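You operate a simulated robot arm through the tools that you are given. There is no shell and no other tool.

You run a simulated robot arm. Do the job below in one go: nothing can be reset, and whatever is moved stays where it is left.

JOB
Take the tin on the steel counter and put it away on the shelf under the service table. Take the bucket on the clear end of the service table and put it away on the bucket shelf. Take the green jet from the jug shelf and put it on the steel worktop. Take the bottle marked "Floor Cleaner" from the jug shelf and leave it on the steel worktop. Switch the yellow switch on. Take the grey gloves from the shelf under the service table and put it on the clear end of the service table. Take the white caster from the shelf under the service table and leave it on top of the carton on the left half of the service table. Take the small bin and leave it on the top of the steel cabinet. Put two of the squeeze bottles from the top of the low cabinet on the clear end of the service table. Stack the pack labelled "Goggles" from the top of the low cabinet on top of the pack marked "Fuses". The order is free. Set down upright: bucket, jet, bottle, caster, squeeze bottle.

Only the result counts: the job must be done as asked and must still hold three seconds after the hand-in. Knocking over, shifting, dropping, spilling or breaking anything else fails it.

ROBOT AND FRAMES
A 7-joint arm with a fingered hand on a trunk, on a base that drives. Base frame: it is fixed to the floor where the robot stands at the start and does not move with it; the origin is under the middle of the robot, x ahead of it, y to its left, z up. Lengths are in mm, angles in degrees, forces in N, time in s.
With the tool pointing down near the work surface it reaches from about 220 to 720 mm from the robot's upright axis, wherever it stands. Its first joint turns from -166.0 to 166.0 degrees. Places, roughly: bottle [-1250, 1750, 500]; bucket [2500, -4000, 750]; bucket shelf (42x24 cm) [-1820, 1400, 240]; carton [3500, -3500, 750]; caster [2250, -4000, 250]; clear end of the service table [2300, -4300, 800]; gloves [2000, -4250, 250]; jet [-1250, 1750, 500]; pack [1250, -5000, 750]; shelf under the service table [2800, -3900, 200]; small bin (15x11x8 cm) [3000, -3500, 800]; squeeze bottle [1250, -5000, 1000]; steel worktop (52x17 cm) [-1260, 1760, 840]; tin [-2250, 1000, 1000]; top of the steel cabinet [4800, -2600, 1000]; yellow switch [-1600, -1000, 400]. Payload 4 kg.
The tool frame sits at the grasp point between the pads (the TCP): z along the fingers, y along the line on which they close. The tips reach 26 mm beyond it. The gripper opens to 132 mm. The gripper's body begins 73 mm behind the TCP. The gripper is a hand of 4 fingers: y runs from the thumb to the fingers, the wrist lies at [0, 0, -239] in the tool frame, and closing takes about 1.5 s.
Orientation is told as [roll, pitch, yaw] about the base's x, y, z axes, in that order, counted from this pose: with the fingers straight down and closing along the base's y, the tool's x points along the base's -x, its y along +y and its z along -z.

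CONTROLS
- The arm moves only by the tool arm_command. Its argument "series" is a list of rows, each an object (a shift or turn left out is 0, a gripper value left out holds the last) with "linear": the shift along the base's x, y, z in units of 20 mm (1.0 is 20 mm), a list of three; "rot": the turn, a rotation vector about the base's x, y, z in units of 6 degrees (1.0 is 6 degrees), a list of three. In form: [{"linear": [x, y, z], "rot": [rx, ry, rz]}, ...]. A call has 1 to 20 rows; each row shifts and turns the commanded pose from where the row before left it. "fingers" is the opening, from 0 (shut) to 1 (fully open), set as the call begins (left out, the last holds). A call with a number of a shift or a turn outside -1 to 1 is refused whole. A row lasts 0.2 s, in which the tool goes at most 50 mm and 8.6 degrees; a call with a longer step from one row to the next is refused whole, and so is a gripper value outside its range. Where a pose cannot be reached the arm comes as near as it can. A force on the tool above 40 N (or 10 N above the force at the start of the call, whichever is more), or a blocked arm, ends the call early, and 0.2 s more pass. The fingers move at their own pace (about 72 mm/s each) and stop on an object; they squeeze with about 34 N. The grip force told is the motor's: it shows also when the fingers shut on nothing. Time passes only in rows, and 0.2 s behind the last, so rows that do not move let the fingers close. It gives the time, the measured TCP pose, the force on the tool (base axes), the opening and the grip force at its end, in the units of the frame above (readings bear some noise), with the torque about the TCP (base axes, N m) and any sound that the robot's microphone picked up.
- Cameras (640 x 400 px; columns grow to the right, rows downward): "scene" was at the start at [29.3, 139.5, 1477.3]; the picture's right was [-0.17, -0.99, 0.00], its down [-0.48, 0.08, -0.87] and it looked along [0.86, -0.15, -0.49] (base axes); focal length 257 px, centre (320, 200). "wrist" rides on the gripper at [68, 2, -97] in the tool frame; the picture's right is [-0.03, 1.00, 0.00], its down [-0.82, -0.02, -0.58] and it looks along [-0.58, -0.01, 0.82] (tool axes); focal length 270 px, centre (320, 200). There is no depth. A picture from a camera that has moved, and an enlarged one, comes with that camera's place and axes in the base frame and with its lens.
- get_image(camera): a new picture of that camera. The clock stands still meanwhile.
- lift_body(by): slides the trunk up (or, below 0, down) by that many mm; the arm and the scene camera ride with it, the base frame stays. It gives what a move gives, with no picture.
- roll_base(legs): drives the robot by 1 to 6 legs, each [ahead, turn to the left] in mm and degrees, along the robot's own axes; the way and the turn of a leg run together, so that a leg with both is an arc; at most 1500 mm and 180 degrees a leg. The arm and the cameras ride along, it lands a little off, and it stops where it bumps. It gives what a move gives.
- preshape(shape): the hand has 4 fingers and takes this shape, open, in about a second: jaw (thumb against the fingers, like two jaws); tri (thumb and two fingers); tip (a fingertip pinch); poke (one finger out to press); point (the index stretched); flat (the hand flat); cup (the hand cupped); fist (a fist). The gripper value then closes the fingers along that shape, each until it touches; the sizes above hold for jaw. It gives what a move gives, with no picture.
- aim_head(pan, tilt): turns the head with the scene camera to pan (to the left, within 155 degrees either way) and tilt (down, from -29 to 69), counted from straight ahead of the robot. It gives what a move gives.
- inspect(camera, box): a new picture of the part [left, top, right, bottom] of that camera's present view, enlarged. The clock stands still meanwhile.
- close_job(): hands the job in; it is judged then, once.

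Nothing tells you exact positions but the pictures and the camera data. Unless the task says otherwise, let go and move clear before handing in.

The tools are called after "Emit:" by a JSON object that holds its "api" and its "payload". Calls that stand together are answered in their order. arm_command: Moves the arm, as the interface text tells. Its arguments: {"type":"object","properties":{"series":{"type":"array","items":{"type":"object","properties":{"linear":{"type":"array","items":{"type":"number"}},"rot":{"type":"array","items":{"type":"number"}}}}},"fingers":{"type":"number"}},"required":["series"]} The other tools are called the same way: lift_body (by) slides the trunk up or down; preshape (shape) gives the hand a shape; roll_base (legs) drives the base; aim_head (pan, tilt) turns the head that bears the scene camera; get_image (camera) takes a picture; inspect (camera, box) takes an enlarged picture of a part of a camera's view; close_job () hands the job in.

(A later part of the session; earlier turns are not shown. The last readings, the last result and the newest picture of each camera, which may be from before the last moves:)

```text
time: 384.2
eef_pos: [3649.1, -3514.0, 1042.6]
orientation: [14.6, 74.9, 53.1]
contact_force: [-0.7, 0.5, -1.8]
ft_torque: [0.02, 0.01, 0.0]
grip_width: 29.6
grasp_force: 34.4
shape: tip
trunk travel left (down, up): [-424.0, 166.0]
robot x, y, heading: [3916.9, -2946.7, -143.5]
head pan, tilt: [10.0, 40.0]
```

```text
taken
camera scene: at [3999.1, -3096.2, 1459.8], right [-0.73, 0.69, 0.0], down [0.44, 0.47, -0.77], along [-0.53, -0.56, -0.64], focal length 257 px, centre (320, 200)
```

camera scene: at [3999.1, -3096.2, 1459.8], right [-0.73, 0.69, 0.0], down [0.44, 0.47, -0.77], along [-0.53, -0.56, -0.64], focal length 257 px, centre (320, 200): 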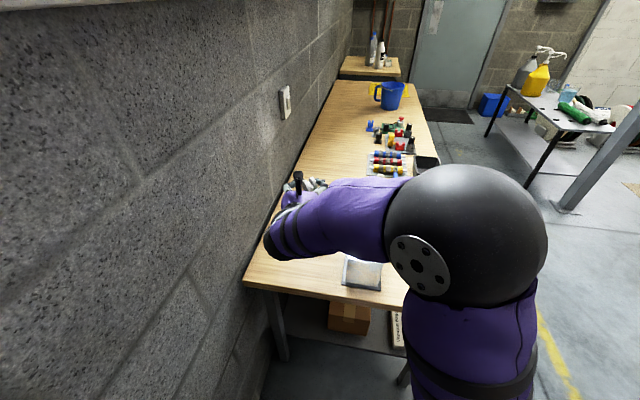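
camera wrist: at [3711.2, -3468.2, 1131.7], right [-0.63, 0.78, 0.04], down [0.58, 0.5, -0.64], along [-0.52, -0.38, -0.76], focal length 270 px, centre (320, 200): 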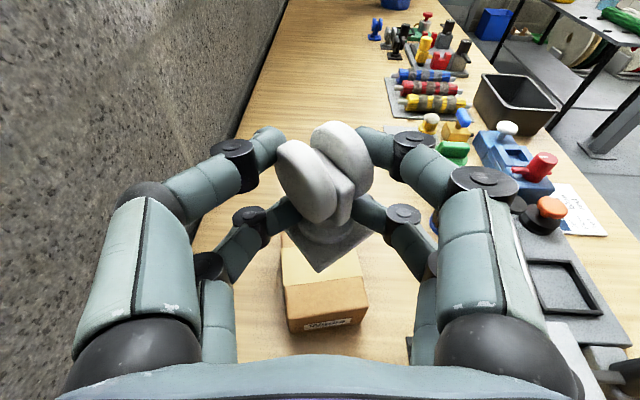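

Emit:
{"api": "inspect", "payload": {"camera": "wrist", "box": [240, 210, 420, 360]}}

```text
2.67 times, centred on (330, 285) of wrist
camera zoom: at [3711.2, -3468.2, 1131.7], right [-0.63, 0.78, 0.04], down [0.58, 0.5, -0.64], along [-0.52, -0.38, -0.76], focal length 721 px, centre (293, -27)
```

zoom: 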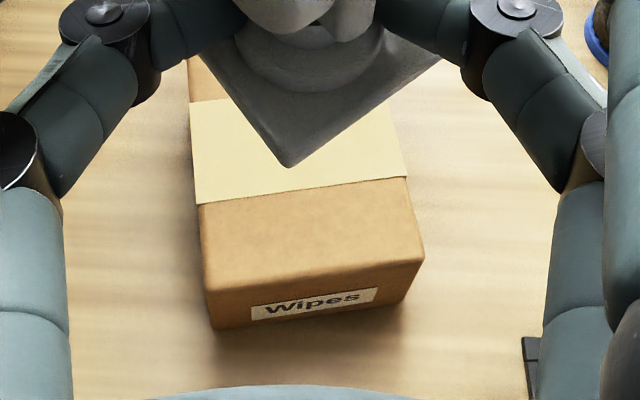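

The carton "Wipes" has its top at about z 809, centre about [3575, -3555]. I position the caster above it and lower with the trunk.

Emit:
{"api": "arm_command", "payload": {"series": [{"linear": [-0.754, -0.39, 0]}, {"linear": [-0.754, -0.39, 0]}, {"linear": [-0.754, -0.39, 0]}, {"linear": [-0.754, -0.39, 0]}, {}]}}

Emit:
{"api": "lift_body", "payload": {"by": -140}}

Emit:
{"api": "get_image", "payload": {"camera": "wrist"}}

Emit:
{"api": "get_image", "payload": {"camera": "scene"}}

```text
time: 385.4
eef_pos: [3590.0, -3544.0, 1040.4]
orientation: [14.5, 74.8, 53.1]
contact_force: [-0.2, 0.5, -1.2]
ft_torque: [0.0, 0.0, 0.0]
grip_width: 29.4
grasp_force: 33.8
shape: tip
trunk travel left (down, up): [-424.0, 166.0]
robot x, y, heading: [3919.2, -2949.5, -143.3]
head pan, tilt: [10.0, 40.0]
```

```text
time: 387.1
eef_pos: [3590.5, -3543.6, 901.6]
orientation: [14.5, 74.9, 53.0]
contact_force: [-1.0, -0.2, -0.6]
ft_torque: [-0.03, 0.0, 0.0]
grip_width: 29.6
grasp_force: 34.0
shape: tip
trunk travel left (down, up): [-284.0, 306.0]
robot x, y, heading: [3917.7, -2950.9, -143.4]
head pan, tilt: [10.0, 40.0]
```

```text
taken
camera wrist: at [3652.1, -3498.3, 991.6], right [-0.63, 0.78, 0.04], down [0.58, 0.5, -0.64], along [-0.52, -0.38, -0.76], focal length 270 px, centre (320, 200)
```

wrist: 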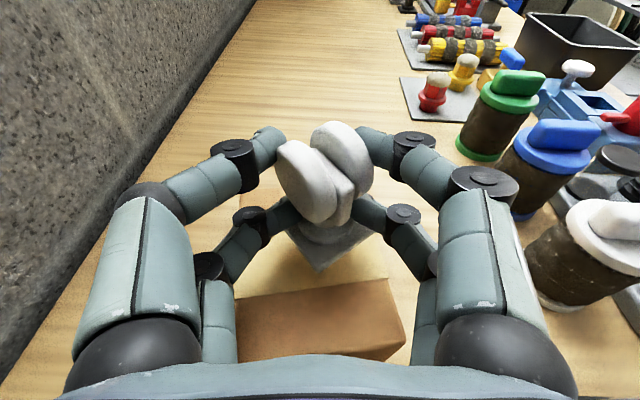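

```text
taken
camera scene: at [3999.2, -3096.0, 1319.8], right [-0.73, 0.69, 0.0], down [0.44, 0.47, -0.77], along [-0.53, -0.56, -0.64], focal length 257 px, centre (320, 200)
```

scene: 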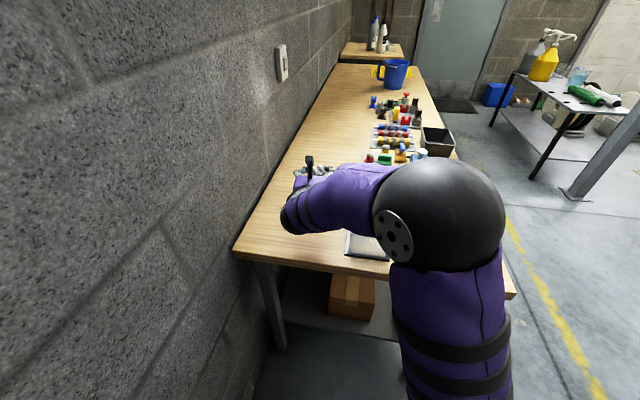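

Emit:
{"api": "lift_body", "payload": {"by": -36}}

Emit:
{"api": "lift_body", "payload": {"by": -4}}

Emit:
{"api": "lift_body", "payload": {"by": -3}}

Emit:
{"api": "lift_body", "payload": {"by": -3}}

Emit:
{"api": "get_image", "payload": {"camera": "wrist"}}

```text
time: 387.9
eef_pos: [3588.9, -3544.2, 879.6]
orientation: [14.2, 76.6, 52.6]
contact_force: [2.0, 0.6, 12.2]
ft_torque: [0.21, -0.26, 0.01]
grip_width: 28.8
grasp_force: 34.0
shape: tip
trunk travel left (down, up): [-248.0, 342.0]
robot x, y, heading: [3916.1, -2948.8, -143.2]
head pan, tilt: [10.0, 40.0]
stopped: the force on the tool passed its limit at 44 N (the readings are from after the stop); the commanded pose is now the measured one
```

```text
time: 388.4
eef_pos: [3589.4, -3544.3, 879.1]
orientation: [14.2, 76.9, 52.6]
contact_force: [-3.4, -5.8, 33.0]
ft_torque: [0.15, -0.35, -0.03]
grip_width: 29.1
grasp_force: 33.8
shape: tip
trunk travel left (down, up): [-244.0, 346.0]
robot x, y, heading: [3922.5, -2947.9, -143.4]
head pan, tilt: [10.0, 40.0]
```

```text
time: 388.9
eef_pos: [3589.2, -3545.3, 878.2]
orientation: [13.8, 77.2, 52.2]
contact_force: [-5.6, -8.3, 40.1]
ft_torque: [0.22, -0.41, -0.07]
grip_width: 29.0
grasp_force: 33.8
shape: tip
trunk travel left (down, up): [-241.0, 349.0]
robot x, y, heading: [3918.1, -2948.2, -143.3]
head pan, tilt: [10.0, 40.0]
```

```text
time: 389.4
eef_pos: [3587.1, -3543.9, 877.1]
orientation: [13.7, 77.5, 52.0]
contact_force: [-7.1, -9.8, 46.8]
ft_torque: [0.21, -0.42, -0.05]
grip_width: 28.6
grasp_force: 33.8
shape: tip
trunk travel left (down, up): [-238.0, 352.0]
robot x, y, heading: [3916.3, -2946.4, -143.2]
head pan, tilt: [10.0, 40.0]
```

```text
taken
camera wrist: at [3651.7, -3496.9, 964.0], right [-0.62, 0.78, 0.03], down [0.57, 0.47, -0.68], along [-0.54, -0.4, -0.74], focal length 270 px, centre (320, 200)
```

wrist: 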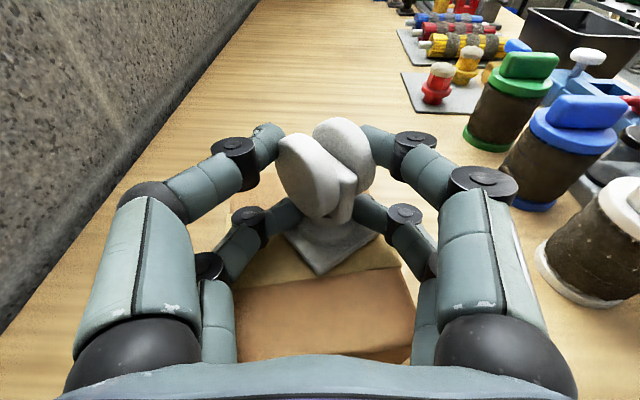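

Contact came a bit earlier than expected. I relieve the pressure before opening.

Emit:
{"api": "lift_body", "payload": {"by": 12}}

Emit:
{"api": "lift_body", "payload": {"by": 4}}

```text
time: 390.0
eef_pos: [3588.7, -3544.6, 878.4]
orientation: [13.9, 76.3, 52.5]
contact_force: [-3.0, -4.2, 20.2]
ft_torque: [0.08, -0.15, -0.08]
grip_width: 28.5
grasp_force: 34.2
shape: tip
trunk travel left (down, up): [-250.0, 340.0]
robot x, y, heading: [3918.6, -2946.8, -143.1]
head pan, tilt: [10.0, 40.0]
```

```text
time: 390.6
eef_pos: [3590.1, -3543.7, 881.3]
orientation: [14.3, 76.0, 52.9]
contact_force: [1.0, -0.6, 6.3]
ft_torque: [0.06, -0.09, -0.06]
grip_width: 28.7
grasp_force: 34.2
shape: tip
trunk travel left (down, up): [-254.0, 336.0]
robot x, y, heading: [3918.8, -2948.2, -143.2]
head pan, tilt: [10.0, 40.0]
```

Emit:
{"api": "arm_command", "payload": {"series": [{}, {}], "fingers": 0.32}}

Emit:
{"api": "get_image", "payload": {"camera": "wrist"}}

```text
time: 391.2
eef_pos: [3588.2, -3545.0, 881.6]
orientation: [14.3, 76.2, 52.8]
contact_force: [-0.3, -0.1, -1.1]
ft_torque: [0.0, -0.01, 0.0]
grip_width: 42.1
grasp_force: 0.0
shape: tip
trunk travel left (down, up): [-254.0, 336.0]
robot x, y, heading: [3918.9, -2950.0, -143.2]
head pan, tilt: [10.0, 40.0]
```

```text
taken
camera wrist: at [3651.2, -3498.3, 970.3], right [-0.62, 0.78, 0.03], down [0.57, 0.49, -0.66], along [-0.53, -0.39, -0.75], focal length 270 px, centre (320, 200)
```

wrist: 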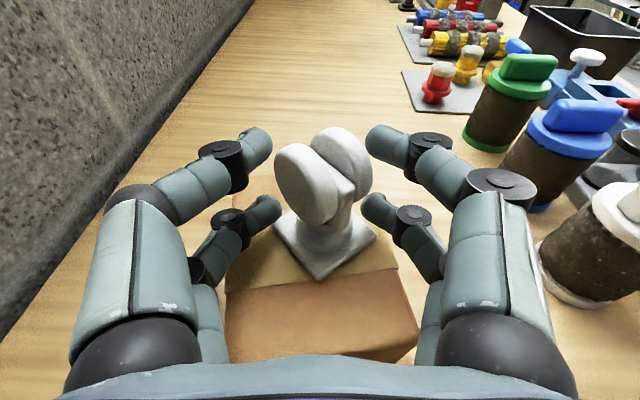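

The caster stands upright on the carton. I open more and back out.

Emit:
{"api": "arm_command", "payload": {"series": [{}, {}, {"linear": [0, 0, 0.2]}, {"linear": [0.4, 0.3, 0]}, {"linear": [0.8, 0.6, 0]}, {"linear": [0.8, 0.6, 0]}, {"linear": [0.8, 0.6, 0]}, {"linear": [0.8, 0.6, 0]}, {"linear": [0.8, 0.6, 0]}, {}], "fingers": 0.52}}

Emit:
{"api": "get_image", "payload": {"camera": "wrist"}}

```text
time: 393.4
eef_pos: [3676.4, -3477.4, 885.4]
orientation: [14.4, 76.3, 52.7]
contact_force: [-0.4, 0.5, 0.8]
ft_torque: [0.0, 0.02, -0.02]
grip_width: 68.1
grasp_force: 0.0
shape: tip
trunk travel left (down, up): [-254.0, 336.0]
robot x, y, heading: [3923.0, -2946.4, -143.4]
head pan, tilt: [10.0, 40.0]
```

```text
taken
camera wrist: at [3738.7, -3431.3, 974.7], right [-0.62, 0.78, 0.03], down [0.57, 0.48, -0.66], along [-0.53, -0.39, -0.75], focal length 270 px, centre (320, 200)
```

wrist: 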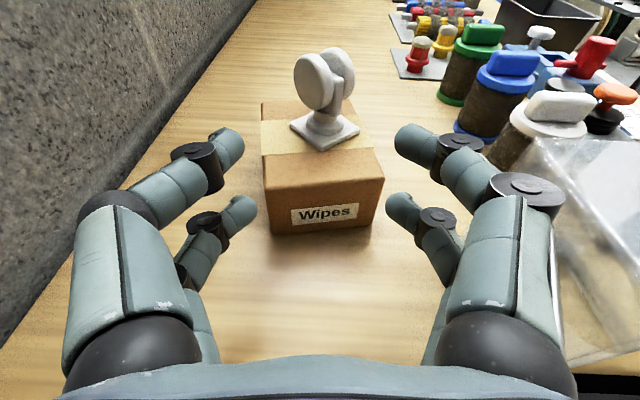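

Caster placed. Next the small bin: I raise the arm, leave this corner, and drive to the table front beside the bin.

Emit:
{"api": "lift_body", "payload": {"by": 190}}

Emit:
{"api": "arm_command", "payload": {"series": [{"linear": [0.0, 1.0, 0]}, {"linear": [0.0, 1.0, 0]}, {"linear": [0.0, 1.0, 0]}, {"linear": [0.0, 1.0, 0]}, {"linear": [0.0, 1.0, 0]}, {"linear": [0.0, 1.0, 0]}, {"linear": [0.0, 1.0, 0]}, {}]}}

Emit:
{"api": "roll_base", "payload": {"legs": [[0, -88], [700, 0]]}}

Emit:
{"api": "aim_head", "payload": {"pan": 60, "tilt": 30}}

Emit:
{"api": "get_image", "payload": {"camera": "scene"}}

```text
time: 395.4
eef_pos: [3677.2, -3478.4, 1075.7]
orientation: [14.4, 76.3, 52.8]
contact_force: [0.6, -0.6, 0.1]
ft_torque: [0.0, -0.02, 0.0]
grip_width: 68.0
grasp_force: 0.1
shape: tip
trunk travel left (down, up): [-444.0, 146.0]
robot x, y, heading: [3918.6, -2945.5, -143.2]
head pan, tilt: [10.0, 40.0]
```

```text
time: 397.2
eef_pos: [3676.3, -3360.2, 1089.7]
orientation: [14.3, 76.1, 52.6]
contact_force: [-0.5, -0.4, -0.3]
ft_torque: [-0.01, 0.0, 0.01]
grip_width: 67.8
grasp_force: 0.0
shape: tip
out of reach, approached as far as the arm can: row 6, 7
trunk travel left (down, up): [-444.0, 146.0]
robot x, y, heading: [3915.8, -2951.5, -143.2]
head pan, tilt: [10.0, 40.0]
```

```text
time: 405.3
eef_pos: [3078.8, -2162.3, 1089.3]
orientation: [14.4, 76.1, -36.4]
contact_force: [-0.6, -0.1, 0.5]
ft_torque: [0.01, -0.01, 0.0]
grip_width: 67.9
grasp_force: 0.1
shape: tip
trunk travel left (down, up): [-444.0, 146.0]
robot x, y, heading: [3496.6, -2396.5, 128.0]
head pan, tilt: [10.0, 40.0]
```

```text
time: 406.4
eef_pos: [3078.4, -2161.9, 1088.8]
orientation: [14.3, 76.1, -36.2]
contact_force: [0.1, -0.1, 0.1]
ft_torque: [0.06, -0.01, -0.01]
grip_width: 68.1
grasp_force: 0.0
shape: tip
trunk travel left (down, up): [-444.0, 146.0]
robot x, y, heading: [3494.6, -2399.1, 127.9]
head pan, tilt: [60.0, 30.0]
```

```text
taken
camera scene: at [3320.2, -2549.3, 1495.2], right [-0.14, 0.99, 0.0], down [0.5, 0.07, -0.87], along [-0.86, -0.12, -0.5], focal length 257 px, centre (320, 200)
```

scene: 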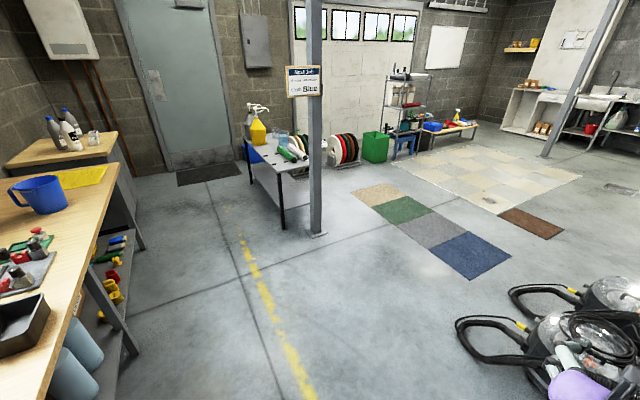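

Emit:
{"api": "roll_base", "payload": {"legs": [[0, 89], [1120, 0], [0, 90]]}}

Emit:
{"api": "aim_head", "payload": {"pan": 10, "tilt": 45}}

Emit:
{"api": "get_image", "payload": {"camera": "scene"}}

Emit:
{"api": "get_image", "payload": {"camera": "wrist"}}

```text
time: 420.6
eef_pos: [3024.6, -3289.2, 1088.1]
orientation: [14.3, 76.1, 143.9]
contact_force: [-0.1, 0.6, 0.0]
ft_torque: [0.0, -0.01, -0.01]
grip_width: 68.2
grasp_force: 0.1
shape: tip
trunk travel left (down, up): [-444.0, 146.0]
robot x, y, heading: [2609.0, -3055.0, -52.0]
head pan, tilt: [60.0, 30.0]
```

```text
time: 421.8
eef_pos: [3023.5, -3290.4, 1090.0]
orientation: [14.3, 76.1, 144.0]
contact_force: [-0.3, -0.4, 0.5]
ft_torque: [0.02, 0.01, 0.03]
grip_width: 68.1
grasp_force: 0.0
shape: tip
trunk travel left (down, up): [-444.0, 146.0]
robot x, y, heading: [2605.1, -3057.5, -51.8]
head pan, tilt: [10.0, 45.0]
```

```text
taken
camera scene: at [2750.4, -2966.9, 1472.6], right [-0.67, -0.75, 0.0], down [-0.53, 0.47, -0.71], along [0.53, -0.47, -0.71], focal length 257 px, centre (320, 200)
```

scene: 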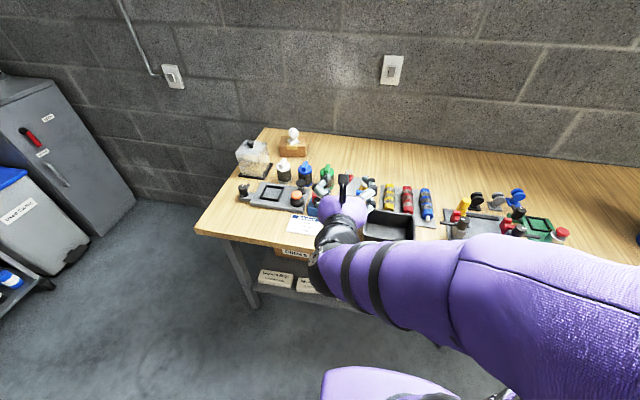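

```text
taken
camera wrist: at [2975.9, -3227.1, 1178.3], right [-0.77, -0.64, 0.03], down [-0.5, 0.56, -0.66], along [0.4, -0.52, -0.75], focal length 270 px, centre (320, 200)
```

wrist: 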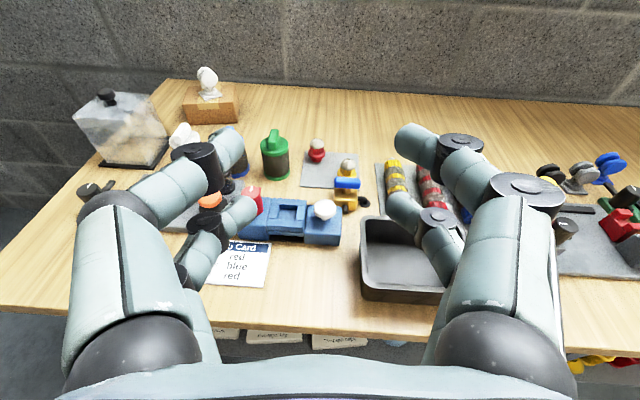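

Emit:
{"api": "inspect", "payload": {"camera": "wrist", "box": [320, 140, 520, 340]}}

Emit:
{"api": "inspect", "payload": {"camera": "scene", "box": [310, 160, 450, 260]}}

```text
2.00 times, centred on (420, 240) of wrist
camera zoom: at [2975.9, -3227.1, 1178.3], right [-0.77, -0.64, 0.03], down [-0.5, 0.56, -0.66], along [0.4, -0.52, -0.75], focal length 541 px, centre (120, 120)
```

zoom: 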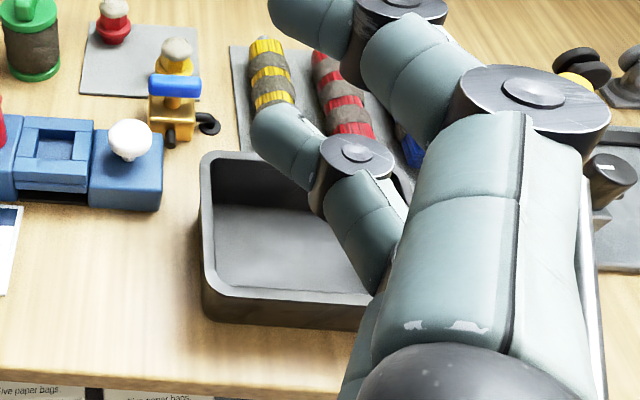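

```text
4.00 times, centred on (380, 210) of scene
camera zoom: at [2750.4, -2966.9, 1472.6], right [-0.67, -0.75, 0.0], down [-0.53, 0.47, -0.71], along [0.53, -0.47, -0.71], focal length 1029 px, centre (80, 160)
```

zoom: 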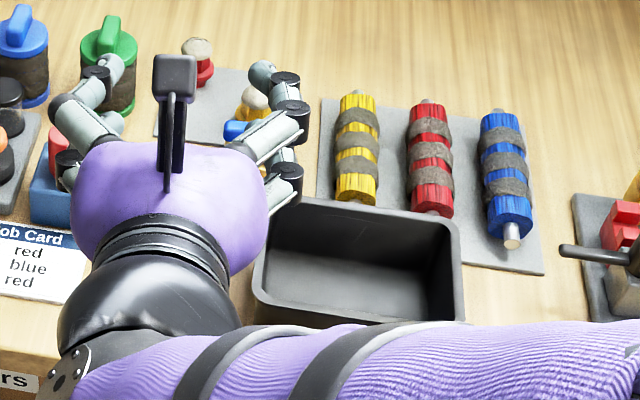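

The black bin is in front of me; I will pinch its front wall from above. I turn the hand to point down with the jaws closing front-to-back.

Emit:
{"api": "arm_command", "payload": {"series": [{"rot": [0.787, 0.617, 0]}, {"rot": [0.787, 0.617, 0]}, {"rot": [0.787, 0.617, 0]}, {"rot": [0.787, 0.617, 0]}, {"rot": [0.787, 0.617, 0]}, {"rot": [0.787, 0.617, 0]}, {"rot": [0.787, 0.617, 0]}, {"rot": [0.787, 0.617, 0]}, {"rot": [0.787, 0.617, 0]}, {"rot": [0.787, 0.617, 0]}, {"rot": [0.787, 0.617, 0]}, {"rot": [0.787, 0.617, 0]}, {}]}}

Emit:
{"api": "arm_command", "payload": {"series": [{"rot": [0, 0, -1]}, {"rot": [0, 0, -1]}, {"rot": [0, 0, -1]}, {"rot": [0, 0, -1]}, {"rot": [0, 0, -1]}, {"rot": [0, 0, -1]}, {"rot": [0, 0, -1]}, {"rot": [0, 0, -1]}, {"rot": [0, 0, -1]}, {"rot": [0, 0, -1]}, {"rot": [0, 0, -1]}, {"rot": [0, 0, -1]}, {"rot": [0, 0, -1]}, {"rot": [0, 0, -1]}, {"rot": [0, 0, -1]}, {}]}}

Emit:
{"api": "get_image", "payload": {"camera": "wrist"}}

Emit:
{"api": "get_image", "payload": {"camera": "scene"}}

```text
time: 424.6
eef_pos: [3022.0, -3288.8, 1093.0]
orientation: [4.2, 57.6, 134.6]
contact_force: [0.0, 0.7, -0.6]
ft_torque: [-0.04, 0.0, 0.0]
grip_width: 68.1
grasp_force: 0.2
shape: tip
out of reach, approached as far as the arm can: row 4, 5, 6, 7, 8, 9, 10, 11, 12
trunk travel left (down, up): [-444.0, 146.0]
robot x, y, heading: [2607.7, -3058.2, -51.7]
head pan, tilt: [10.0, 45.0]
```

```text
time: 428.0
eef_pos: [3023.0, -3289.8, 1093.3]
orientation: [4.2, 57.6, 44.5]
contact_force: [-0.1, -0.6, 0.1]
ft_torque: [0.01, 0.01, 0.0]
grip_width: 68.2
grasp_force: 0.1
shape: tip
trunk travel left (down, up): [-444.0, 146.0]
robot x, y, heading: [2610.8, -3057.6, -51.8]
head pan, tilt: [10.0, 45.0]
```

```text
taken
camera wrist: at [3059.2, -3261.7, 1202.5], right [-0.65, 0.76, 0.02], down [0.7, 0.6, -0.38], along [-0.3, -0.23, -0.92], focal length 270 px, centre (320, 200)
```

wrist: 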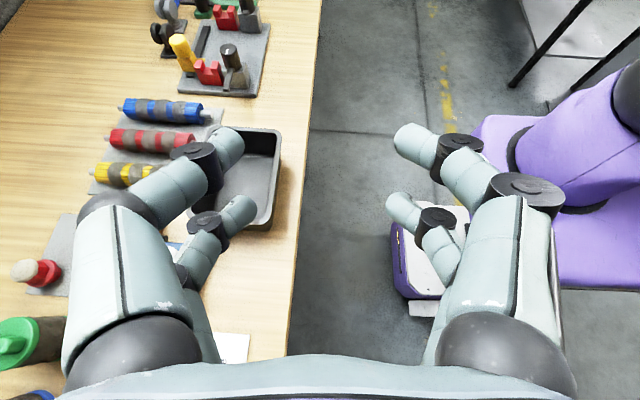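

```text
taken
camera scene: at [2750.6, -2967.1, 1472.6], right [-0.67, -0.74, 0.0], down [-0.53, 0.47, -0.71], along [0.53, -0.47, -0.71], focal length 257 px, centre (320, 200)
```

scene: 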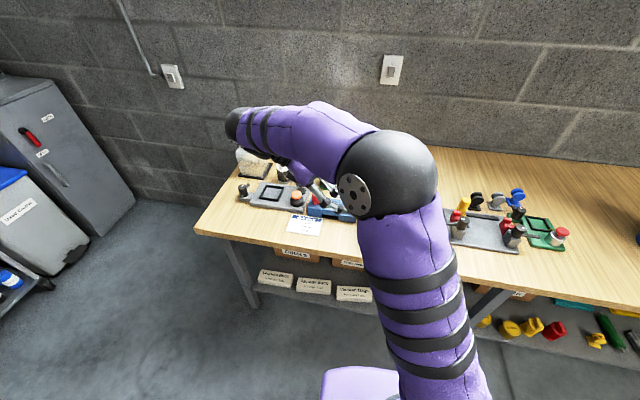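

Emit:
{"api": "arm_command", "payload": {"series": [{"rot": [0.609, -0.793, 0]}, {"rot": [0.609, -0.793, 0]}, {"rot": [0.609, -0.793, 0]}, {"rot": [0.609, -0.793, 0]}, {"rot": [0.609, -0.793, 0]}, {"rot": [0.609, -0.793, 0]}, {"rot": [0.609, -0.793, 0]}, {"rot": [0.609, -0.793, 0]}, {"rot": [0.609, -0.793, 0]}, {"rot": [0.36, -0.47, 0]}, {}]}}

Emit:
{"api": "get_image", "payload": {"camera": "wrist"}}

```text
time: 430.4
eef_pos: [3022.2, -3289.2, 1093.7]
orientation: [-1.8, 0.2, 41.3]
contact_force: [-0.5, -0.5, 0.6]
ft_torque: [0.03, 0.01, -0.02]
grip_width: 67.9
grasp_force: 0.0
shape: tip
trunk travel left (down, up): [-444.0, 146.0]
robot x, y, heading: [2604.1, -3053.7, -51.6]
head pan, tilt: [10.0, 45.0]
```

```text
taken
camera wrist: at [2968.9, -3330.7, 1190.4], right [-0.64, 0.77, -0.03], down [0.62, 0.54, 0.57], along [0.46, 0.35, -0.82], focal length 270 px, centre (320, 200)
```

wrist: 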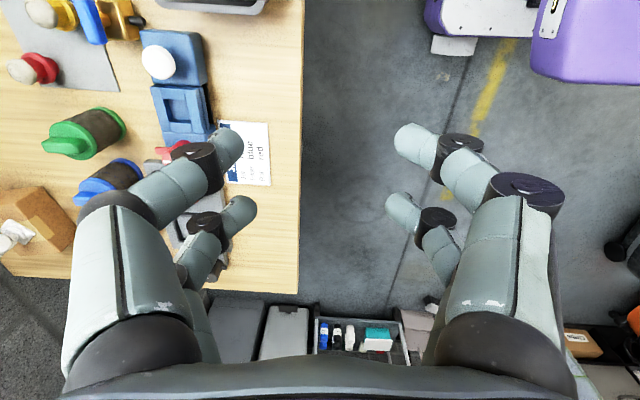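

Emit:
{"api": "arm_command", "payload": {"series": [{"linear": [-0.363, -0.973, 0], "rot": [0, 0, -0.092]}, {"linear": [-0.363, -0.973, 0], "rot": [0, 0, -0.092]}, {"linear": [-0.363, -0.973, 0], "rot": [0, 0, -0.092]}, {"linear": [-0.363, -0.973, 0], "rot": [0, 0, -0.092]}, {"linear": [-0.363, -0.973, 0], "rot": [0, 0, -0.092]}, {"linear": [-0.363, -0.973, 0], "rot": [0, 0, -0.092]}, {"linear": [-0.363, -0.973, 0], "rot": [0, 0, -0.092]}, {"linear": [-0.363, -0.973, 0], "rot": [0, 0, -0.092]}, {}]}}

Emit:
{"api": "lift_body", "payload": {"by": -120}}

Emit:
{"api": "get_image", "payload": {"camera": "wrist"}}

Emit:
{"api": "get_image", "payload": {"camera": "scene"}}

```text
time: 432.4
eef_pos: [2965.2, -3445.1, 1092.7]
orientation: [-1.7, 0.3, 36.9]
contact_force: [0.5, 0.1, 0.5]
ft_torque: [0.02, 0.0, -0.02]
grip_width: 68.4
grasp_force: 0.1
shape: tip
trunk travel left (down, up): [-444.0, 146.0]
robot x, y, heading: [2608.3, -3052.1, -51.7]
head pan, tilt: [10.0, 45.0]
```

```text
time: 433.9
eef_pos: [2966.1, -3445.7, 972.7]
orientation: [-1.6, 0.3, 36.8]
contact_force: [0.1, 0.7, 1.2]
ft_torque: [-0.04, 0.01, 0.02]
grip_width: 68.3
grasp_force: 0.0
shape: tip
trunk travel left (down, up): [-324.0, 266.0]
robot x, y, heading: [2607.8, -3059.1, -51.8]
head pan, tilt: [10.0, 45.0]
```

```text
taken
camera wrist: at [2908.2, -3482.5, 1070.3], right [-0.58, 0.81, -0.03], down [0.66, 0.49, 0.57], along [0.48, 0.31, -0.82], focal length 270 px, centre (320, 200)
```

wrist: 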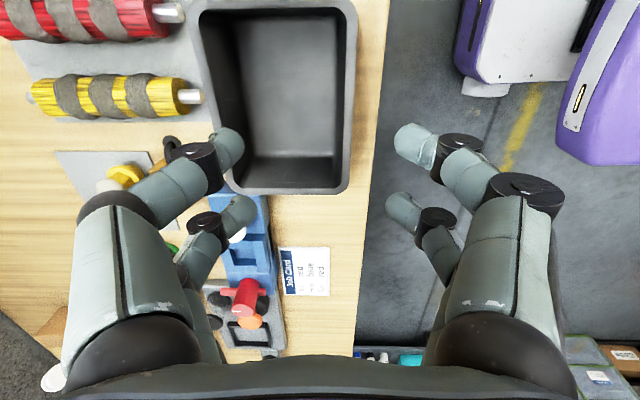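

```text
taken
camera scene: at [2750.3, -2967.0, 1352.7], right [-0.67, -0.74, 0.0], down [-0.53, 0.47, -0.71], along [0.53, -0.47, -0.71], focal length 257 px, centre (320, 200)
```

scene: 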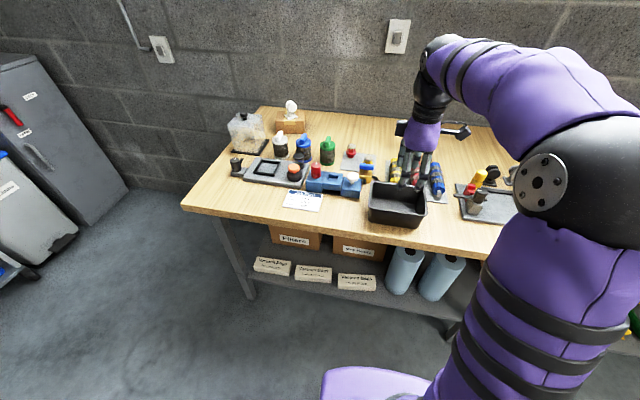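

Emit:
{"api": "arm_command", "payload": {"series": [{"linear": [-0.45, 1.0, 0]}, {"linear": [0, 0.35, 0]}, {}]}}

Emit:
{"api": "lift_body", "payload": {"by": -90}}

Emit:
{"api": "get_image", "payload": {"camera": "wrist"}}

```text
time: 434.7
eef_pos: [2958.0, -3418.8, 972.3]
orientation: [-1.8, 0.4, 36.8]
contact_force: [-0.9, -0.3, 0.8]
ft_torque: [-0.04, -0.01, 0.01]
grip_width: 68.2
grasp_force: 0.0
shape: tip
trunk travel left (down, up): [-324.0, 266.0]
robot x, y, heading: [2610.2, -3060.4, -52.1]
head pan, tilt: [10.0, 45.0]
```

```text
time: 435.9
eef_pos: [2957.3, -3419.1, 882.6]
orientation: [-1.8, 0.4, 36.9]
contact_force: [-0.4, 0.2, 0.7]
ft_torque: [-0.03, -0.04, -0.01]
grip_width: 68.0
grasp_force: 0.0
shape: tip
trunk travel left (down, up): [-234.0, 356.0]
robot x, y, heading: [2606.2, -3053.9, -51.9]
head pan, tilt: [10.0, 45.0]
```

```text
taken
camera wrist: at [2899.3, -3456.1, 980.3], right [-0.58, 0.81, -0.03], down [0.66, 0.49, 0.57], along [0.48, 0.31, -0.82], focal length 270 px, centre (320, 200)
```

wrist: 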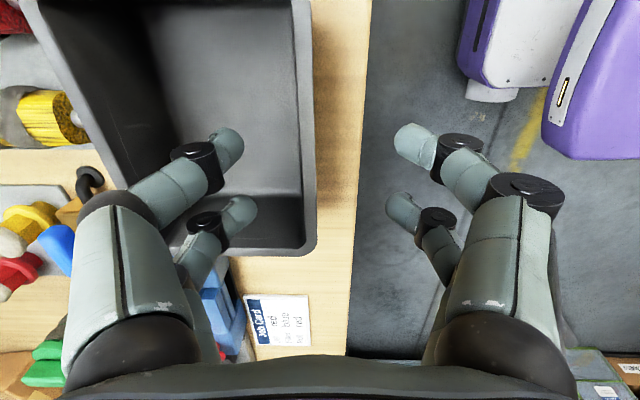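

Emit:
{"api": "arm_command", "payload": {"series": [{"linear": [0.18, -0.24, 0]}, {}]}}

Emit:
{"api": "lift_body", "payload": {"by": -58}}

Emit:
{"api": "get_image", "payload": {"camera": "wrist"}}

```text
time: 436.5
eef_pos: [2961.3, -3424.9, 883.1]
orientation: [-1.8, 0.3, 37.0]
contact_force: [0.0, 0.2, -0.2]
ft_torque: [0.0, 0.0, -0.01]
grip_width: 68.4
grasp_force: 0.1
shape: tip
trunk travel left (down, up): [-234.0, 356.0]
robot x, y, heading: [2607.6, -3055.0, -51.7]
head pan, tilt: [10.0, 45.0]
```

```text
time: 437.5
eef_pos: [2961.0, -3423.8, 824.5]
orientation: [-1.8, 0.4, 36.8]
contact_force: [-0.4, 0.1, 0.8]
ft_torque: [0.03, 0.0, -0.04]
grip_width: 68.1
grasp_force: 0.1
shape: tip
trunk travel left (down, up): [-176.0, 414.0]
robot x, y, heading: [2608.0, -3056.2, -51.7]
head pan, tilt: [10.0, 45.0]
```

```text
taken
camera wrist: at [2903.3, -3460.9, 921.7], right [-0.58, 0.81, -0.03], down [0.66, 0.49, 0.57], along [0.48, 0.31, -0.82], focal length 270 px, centre (320, 200)
```

wrist: 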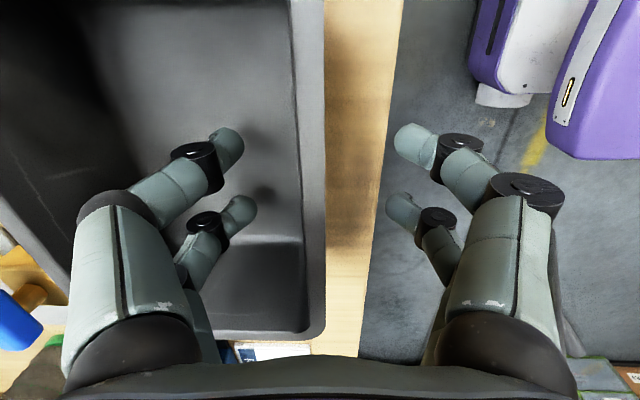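

Emit:
{"api": "arm_command", "payload": {"series": [{}, {}, {}, {}, {}, {}, {}, {}], "fingers": 0}}

Emit:
{"api": "get_image", "payload": {"camera": "wrist"}}

```text
time: 439.3
eef_pos: [2960.5, -3425.0, 825.6]
orientation: [-1.8, 0.3, 37.0]
contact_force: [1.0, 0.0, -0.6]
ft_torque: [-0.04, 0.02, 0.03]
grip_width: 0.0
grasp_force: 34.1
shape: tip
trunk travel left (down, up): [-176.0, 414.0]
robot x, y, heading: [2604.2, -3057.8, -52.2]
head pan, tilt: [10.0, 45.0]
```

```text
taken
camera wrist: at [2903.4, -3461.0, 921.7], right [-0.58, 0.81, -0.03], down [0.66, 0.49, 0.57], along [0.48, 0.31, -0.82], focal length 270 px, centre (320, 200)
```

wrist: 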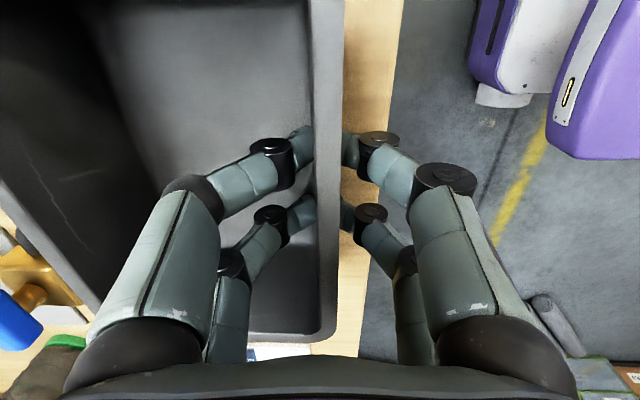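

The wall is pinched from both sides. I lift.

Emit:
{"api": "lift_body", "payload": {"by": 40}}

Emit:
{"api": "get_image", "payload": {"camera": "wrist"}}

Emit:
{"api": "lift_body", "payload": {"by": 180}}

Emit:
{"api": "get_image", "payload": {"camera": "scene"}}

Emit:
{"api": "get_image", "payload": {"camera": "wrist"}}

```text
time: 440.1
eef_pos: [2960.6, -3424.6, 865.2]
orientation: [-1.9, 0.3, 36.9]
contact_force: [0.2, -0.2, -2.4]
ft_torque: [0.1, 0.04, 0.02]
grip_width: 0.0
grasp_force: 33.4
shape: tip
trunk travel left (down, up): [-216.0, 374.0]
robot x, y, heading: [2605.8, -3059.0, -51.9]
head pan, tilt: [10.0, 45.0]
```

```text
taken
camera wrist: at [2903.4, -3461.0, 961.6], right [-0.58, 0.81, -0.03], down [0.66, 0.49, 0.57], along [0.48, 0.31, -0.82], focal length 270 px, centre (320, 200)
```

wrist: 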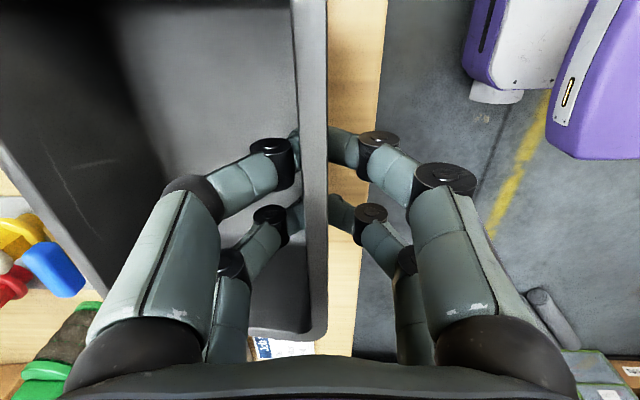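

```text
time: 442.1
eef_pos: [2961.6, -3424.9, 1045.1]
orientation: [-1.8, 0.3, 36.9]
contact_force: [-0.1, 0.2, -2.5]
ft_torque: [0.08, 0.08, -0.02]
grip_width: 0.0
grasp_force: 33.7
shape: tip
trunk travel left (down, up): [-396.0, 194.0]
robot x, y, heading: [2607.2, -3053.2, -52.1]
head pan, tilt: [10.0, 45.0]
```

```text
taken
camera scene: at [2750.5, -2967.1, 1424.6], right [-0.67, -0.74, 0.0], down [-0.53, 0.47, -0.71], along [0.53, -0.47, -0.71], focal length 257 px, centre (320, 200)
```

scene: 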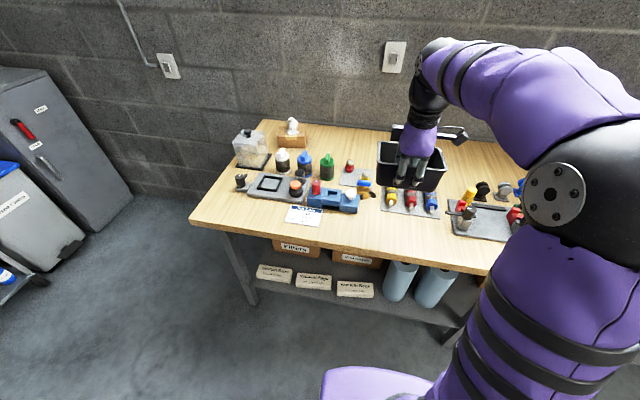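

```text
taken
camera wrist: at [2903.5, -3461.1, 1141.6], right [-0.58, 0.81, -0.03], down [0.66, 0.49, 0.57], along [0.48, 0.31, -0.82], focal length 270 px, centre (320, 200)
```

wrist: 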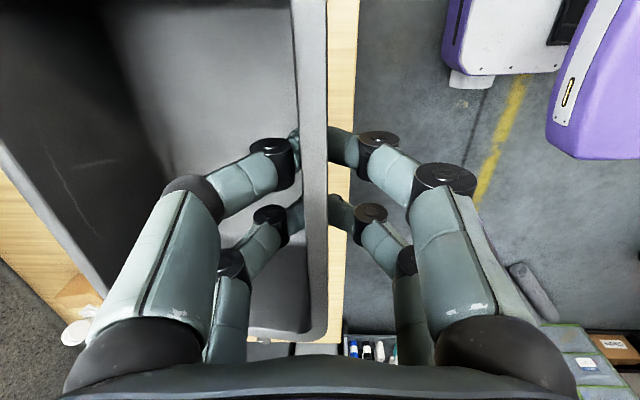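

The bin is held level. I raise it high, pull it in close, and drive toward the steel cabinet, reversing into the corner area as before.

Emit:
{"api": "lift_body", "payload": {"by": 170}}

Emit:
{"api": "arm_command", "payload": {"series": [{"linear": [-0.54, 0.69, 0]}, {"linear": [-0.54, 0.69, 0]}, {"linear": [-0.54, 0.69, 0]}, {"linear": [-0.54, 0.69, 0]}, {"linear": [-0.54, 0.69, 0]}, {"linear": [-0.54, 0.69, 0]}, {"linear": [-0.54, 0.69, 0]}, {"linear": [-0.54, 0.69, 0]}, {}]}}

Emit:
{"api": "roll_base", "payload": {"legs": [[0, 89], [830, 0]]}}

Emit:
{"api": "aim_head", "payload": {"pan": -20, "tilt": 30}}

Emit:
{"api": "get_image", "payload": {"camera": "scene"}}

```text
time: 444.1
eef_pos: [2960.9, -3424.4, 1215.1]
orientation: [-1.8, 0.4, 36.9]
contact_force: [0.4, 0.3, -1.0]
ft_torque: [0.12, 0.04, 0.0]
grip_width: 0.0
grasp_force: 33.7
shape: tip
trunk travel left (down, up): [-566.0, 24.0]
robot x, y, heading: [2607.1, -3059.2, -52.0]
head pan, tilt: [10.0, 45.0]
```

```text
time: 446.1
eef_pos: [2875.0, -3313.1, 1215.0]
orientation: [-1.9, 0.2, 36.9]
contact_force: [-1.0, -0.3, -1.8]
ft_torque: [0.09, 0.01, -0.01]
grip_width: 0.0
grasp_force: 33.6
shape: tip
trunk travel left (down, up): [-566.0, 24.0]
robot x, y, heading: [2609.3, -3058.1, -51.6]
head pan, tilt: [10.0, 45.0]
```

```text
time: 454.7
eef_pos: [3553.0, -2299.2, 1212.4]
orientation: [-1.8, 0.3, 125.1]
contact_force: [0.2, -0.5, -2.4]
ft_torque: [-0.03, 0.07, 0.01]
grip_width: 0.0
grasp_force: 33.7
shape: tip
trunk travel left (down, up): [-566.0, 24.0]
robot x, y, heading: [3287.5, -2558.1, 36.0]
head pan, tilt: [10.0, 45.0]
```

```text
time: 455.6
eef_pos: [3555.7, -2298.4, 1213.7]
orientation: [-1.7, 0.3, 125.1]
contact_force: [1.1, 0.7, -1.4]
ft_torque: [-0.06, 0.09, 0.02]
grip_width: 0.0
grasp_force: 34.4
shape: tip
trunk travel left (down, up): [-566.0, 24.0]
robot x, y, heading: [3288.7, -2559.6, 36.2]
head pan, tilt: [-20.0, 30.0]
```

```text
taken
camera scene: at [3236.5, -2443.7, 1617.2], right [0.28, -0.96, 0.0], down [-0.48, -0.14, -0.87], along [0.83, 0.24, -0.5], focal length 257 px, centre (320, 200)
```

scene: 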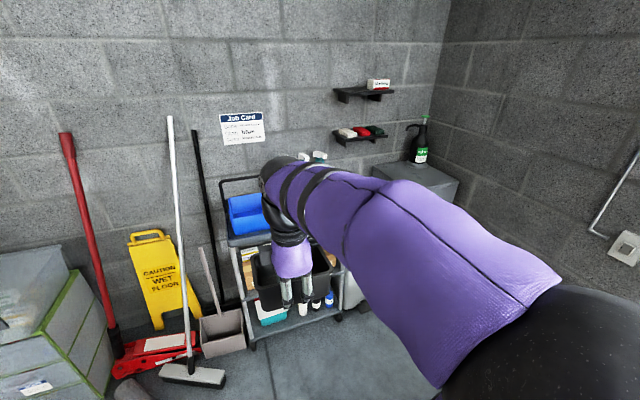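

Emit:
{"api": "roll_base", "payload": {"legs": [[0, 123.3], [-880, 0]]}}

Emit:
{"api": "aim_head", "payload": {"pan": -100, "tilt": 35}}

Emit:
{"api": "get_image", "payload": {"camera": "scene"}}

Emit:
{"api": "aim_head", "payload": {"pan": 150, "tilt": 35}}

Emit:
{"api": "get_image", "payload": {"camera": "scene"}}

```text
time: 466.1
eef_pos: [3759.8, -2761.9, 1214.4]
orientation: [-1.8, 0.3, -108.4]
contact_force: [0.1, 0.8, -2.1]
ft_torque: [-0.07, -0.09, -0.03]
grip_width: 0.0
grasp_force: 34.0
shape: tip
trunk travel left (down, up): [-566.0, 24.0]
robot x, y, heading: [4125.2, -2817.8, 162.6]
head pan, tilt: [-20.0, 30.0]
```

```text
time: 467.6
eef_pos: [3758.5, -2761.5, 1213.4]
orientation: [-1.9, 0.2, -108.3]
contact_force: [0.0, 0.5, -1.7]
ft_torque: [-0.04, -0.06, -0.02]
grip_width: 0.0
grasp_force: 34.4
shape: tip
trunk travel left (down, up): [-566.0, 24.0]
robot x, y, heading: [4126.8, -2821.7, 163.0]
head pan, tilt: [-100.0, 35.0]
```

```text
taken
camera scene: at [4177.2, -2903.7, 1609.5], right [0.89, -0.46, 0.0], down [-0.26, -0.51, -0.82], along [0.37, 0.73, -0.57], focal length 257 px, centre (320, 200)
```

scene: 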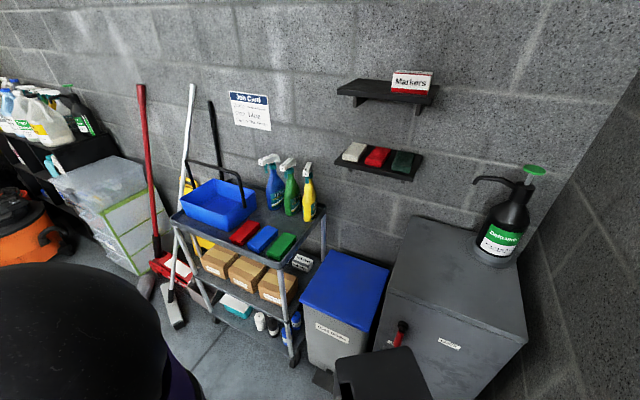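

```text
time: 471.1
eef_pos: [3760.6, -2762.3, 1213.4]
orientation: [-1.7, 0.3, -108.4]
contact_force: [0.5, -0.4, -2.2]
ft_torque: [-0.07, -0.11, -0.01]
grip_width: 0.0
grasp_force: 34.2
shape: tip
trunk travel left (down, up): [-566.0, 24.0]
robot x, y, heading: [4125.0, -2820.0, 162.9]
head pan, tilt: [150.0, 35.0]
```

```text
taken
camera scene: at [4196.8, -3046.7, 1609.5], right [-0.73, -0.68, 0.0], down [-0.39, 0.42, -0.82], along [0.56, -0.6, -0.57], focal length 257 px, centre (320, 200)
```

scene: 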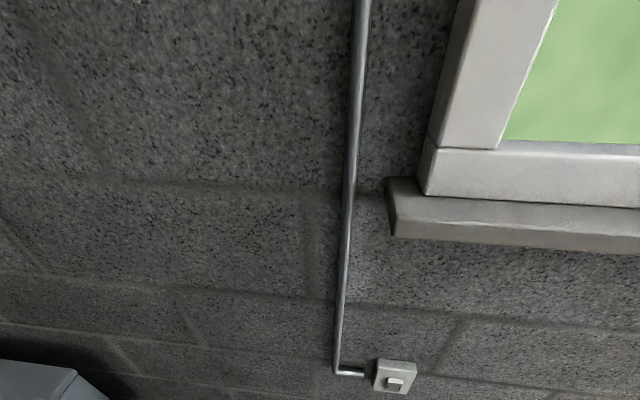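

I am beside the cabinet: its top spans roughly u 1965–2330 with the spray bottle in the rear right corner. I turn right to face it.

Emit:
{"api": "roll_base", "payload": {"legs": [[0, -143]]}}

Emit:
{"api": "aim_head", "payload": {"pan": -10, "tilt": 45}}

Emit:
{"api": "get_image", "payload": {"camera": "scene"}}

Emit:
{"api": "get_image", "payload": {"camera": "wrist"}}

```text
time: 478.0
eef_pos: [4450.6, -2639.9, 1214.4]
orientation: [-1.7, 0.3, 109.6]
contact_force: [0.1, 0.0, -2.2]
ft_torque: [-0.03, 0.06, 0.01]
grip_width: 0.1
grasp_force: 33.7
shape: tip
trunk travel left (down, up): [-566.0, 24.0]
robot x, y, heading: [4124.7, -2819.8, 20.8]
head pan, tilt: [150.0, 35.0]
```

```text
time: 480.5
eef_pos: [4451.3, -2640.1, 1214.6]
orientation: [-1.9, 0.3, 109.6]
contact_force: [0.2, 1.1, -2.0]
ft_torque: [-0.01, 0.1, 0.0]
grip_width: 0.1
grasp_force: 34.1
shape: tip
trunk travel left (down, up): [-566.0, 24.0]
robot x, y, heading: [4121.4, -2821.4, 20.8]
head pan, tilt: [-10.0, 45.0]
```

```text
taken
camera scene: at [4095.1, -2680.6, 1594.6], right [0.19, -0.98, 0.0], down [-0.69, -0.13, -0.71], along [0.69, 0.13, -0.71], focal length 257 px, centre (320, 200)
```

scene: 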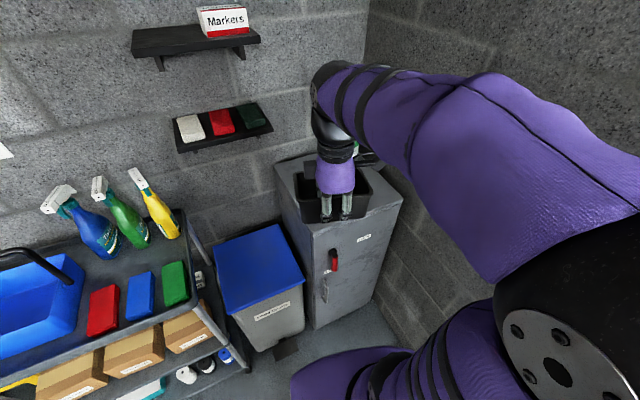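

```text
taken
camera wrist: at [4468.5, -2706.2, 1310.6], right [-0.95, -0.31, -0.03], down [-0.27, 0.77, 0.57], along [-0.15, 0.55, -0.82], focal length 270 px, centre (320, 200)
```

wrist: 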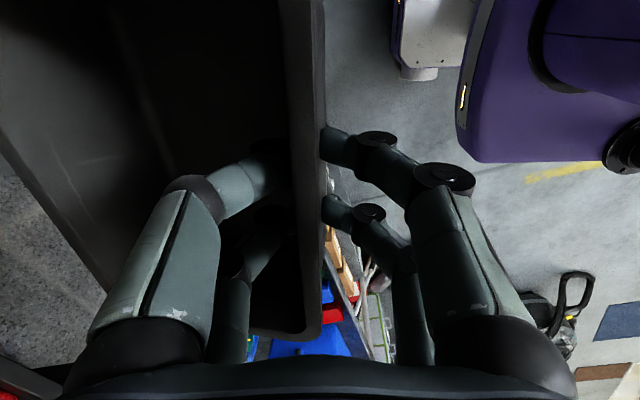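

Emit:
{"api": "arm_command", "payload": {"series": [{"linear": [0.949, -0.045, 0]}, {"linear": [0.949, -0.045, 0]}, {"linear": [0.949, -0.045, 0]}, {"linear": [0.949, -0.045, 0]}, {"linear": [0.949, -0.045, 0]}, {"linear": [0.949, -0.045, 0]}, {"linear": [0.949, -0.045, 0]}, {"linear": [0.949, -0.045, 0]}, {"linear": [0.949, -0.045, 0]}, {"linear": [0.949, -0.045, 0]}, {"linear": [0.949, -0.045, 0]}, {}]}}

Emit:
{"api": "get_image", "payload": {"camera": "scene"}}

Emit:
{"api": "get_image", "payload": {"camera": "wrist"}}

```text
time: 483.1
eef_pos: [4636.3, -2650.7, 1214.9]
orientation: [-1.9, 0.3, 109.6]
contact_force: [-0.5, -0.2, -1.5]
ft_torque: [-0.04, 0.09, -0.02]
grip_width: 0.2
grasp_force: 34.0
shape: tip
out of reach, approached as far as the arm can: row 4, 5
trunk travel left (down, up): [-566.0, 24.0]
robot x, y, heading: [4126.1, -2819.8, 21.0]
head pan, tilt: [-10.0, 45.0]
```

```text
taken
camera scene: at [4095.3, -2680.5, 1594.6], right [0.19, -0.98, 0.0], down [-0.69, -0.13, -0.71], along [0.69, 0.13, -0.71], focal length 257 px, centre (320, 200)
```

scene: 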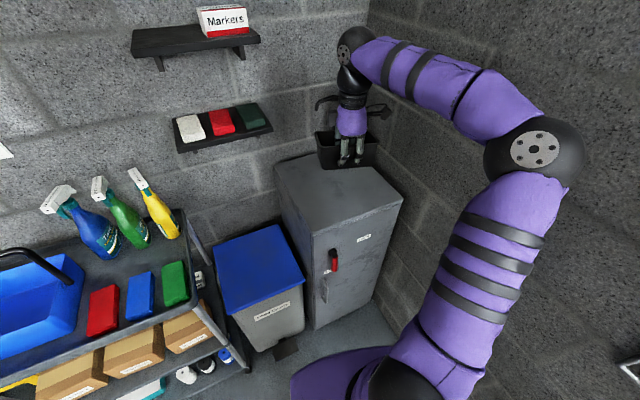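

```text
taken
camera wrist: at [4654.8, -2715.7, 1311.9], right [-0.95, -0.31, -0.03], down [-0.27, 0.77, 0.57], along [-0.15, 0.55, -0.82], focal length 270 px, centre (320, 200)
```

wrist: 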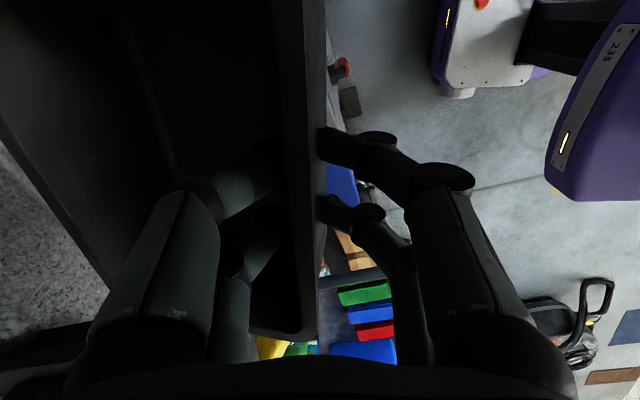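

Emit:
{"api": "lift_body", "payload": {"by": -90}}

Emit:
{"api": "arm_command", "payload": {"series": [{"linear": [0.6, 0, 0]}, {"linear": [0.7, 0, 0]}, {}]}}

Emit:
{"api": "get_image", "payload": {"camera": "scene"}}

```text
time: 484.3
eef_pos: [4636.7, -2650.2, 1124.2]
orientation: [-1.8, 0.3, 109.6]
contact_force: [0.5, -0.1, -1.8]
ft_torque: [-0.04, 0.1, 0.02]
grip_width: 0.2
grasp_force: 33.9
shape: tip
trunk travel left (down, up): [-476.0, 114.0]
robot x, y, heading: [4122.1, -2818.6, 20.5]
head pan, tilt: [-10.0, 45.0]
```

```text
time: 485.1
eef_pos: [4662.2, -2651.2, 1124.9]
orientation: [-1.7, 0.2, 109.6]
contact_force: [-0.3, -0.6, -2.3]
ft_torque: [0.0, 0.12, -0.02]
grip_width: 0.0
grasp_force: 34.4
shape: tip
trunk travel left (down, up): [-476.0, 114.0]
robot x, y, heading: [4128.5, -2816.8, 20.8]
head pan, tilt: [-10.0, 45.0]
```

```text
taken
camera scene: at [4095.4, -2680.6, 1504.6], right [0.19, -0.98, 0.0], down [-0.69, -0.13, -0.71], along [0.69, 0.13, -0.71], focal length 257 px, centre (320, 200)
```

scene: 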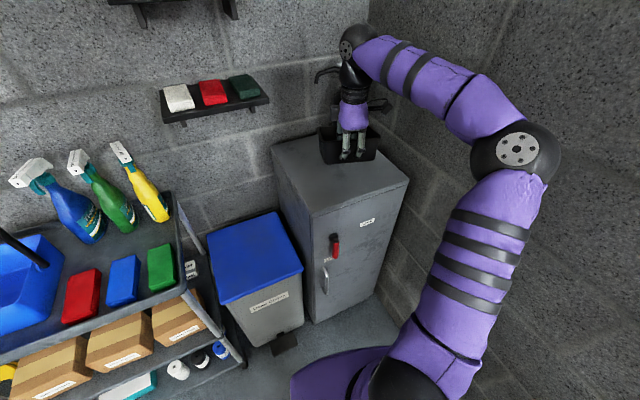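

Emit:
{"api": "lift_body", "payload": {"by": -30}}

Emit:
{"api": "lift_body", "payload": {"by": -8}}

Emit:
{"api": "lift_body", "payload": {"by": -6}}

Emit:
{"api": "inspect", "payload": {"camera": "scene", "box": [250, 50, 430, 220]}}

```text
time: 485.9
eef_pos: [4662.1, -2651.8, 1095.3]
orientation: [-1.9, 0.3, 109.5]
contact_force: [0.3, 0.4, -1.7]
ft_torque: [-0.03, 0.12, 0.01]
grip_width: 0.1
grasp_force: 34.0
shape: tip
trunk travel left (down, up): [-446.0, 144.0]
robot x, y, heading: [4123.4, -2820.0, 20.9]
head pan, tilt: [-10.0, 45.0]
```

```text
time: 486.4
eef_pos: [4661.6, -2651.6, 1086.9]
orientation: [-1.8, 0.3, 109.6]
contact_force: [-0.3, 0.0, -2.1]
ft_torque: [0.01, 0.15, 0.0]
grip_width: 0.1
grasp_force: 33.9
shape: tip
trunk travel left (down, up): [-438.0, 152.0]
robot x, y, heading: [4126.1, -2820.7, 20.8]
head pan, tilt: [-10.0, 45.0]
```

```text
time: 487.0
eef_pos: [4661.4, -2651.0, 1081.8]
orientation: [-1.8, 0.2, 109.6]
contact_force: [-0.1, -0.9, -1.8]
ft_torque: [-0.06, 0.11, 0.0]
grip_width: 0.0
grasp_force: 34.3
shape: tip
trunk travel left (down, up): [-432.0, 158.0]
robot x, y, heading: [4125.6, -2817.4, 20.6]
head pan, tilt: [-10.0, 45.0]
```

```text
2.35 times, centred on (340, 135) of scene
camera zoom: at [4095.2, -2680.7, 1460.6], right [0.19, -0.98, 0.0], down [-0.69, -0.13, -0.71], along [0.69, 0.13, -0.71], focal length 605 px, centre (273, 353)
```

zoom: 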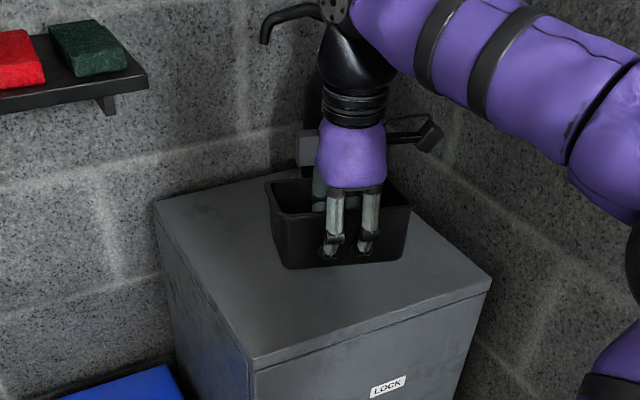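

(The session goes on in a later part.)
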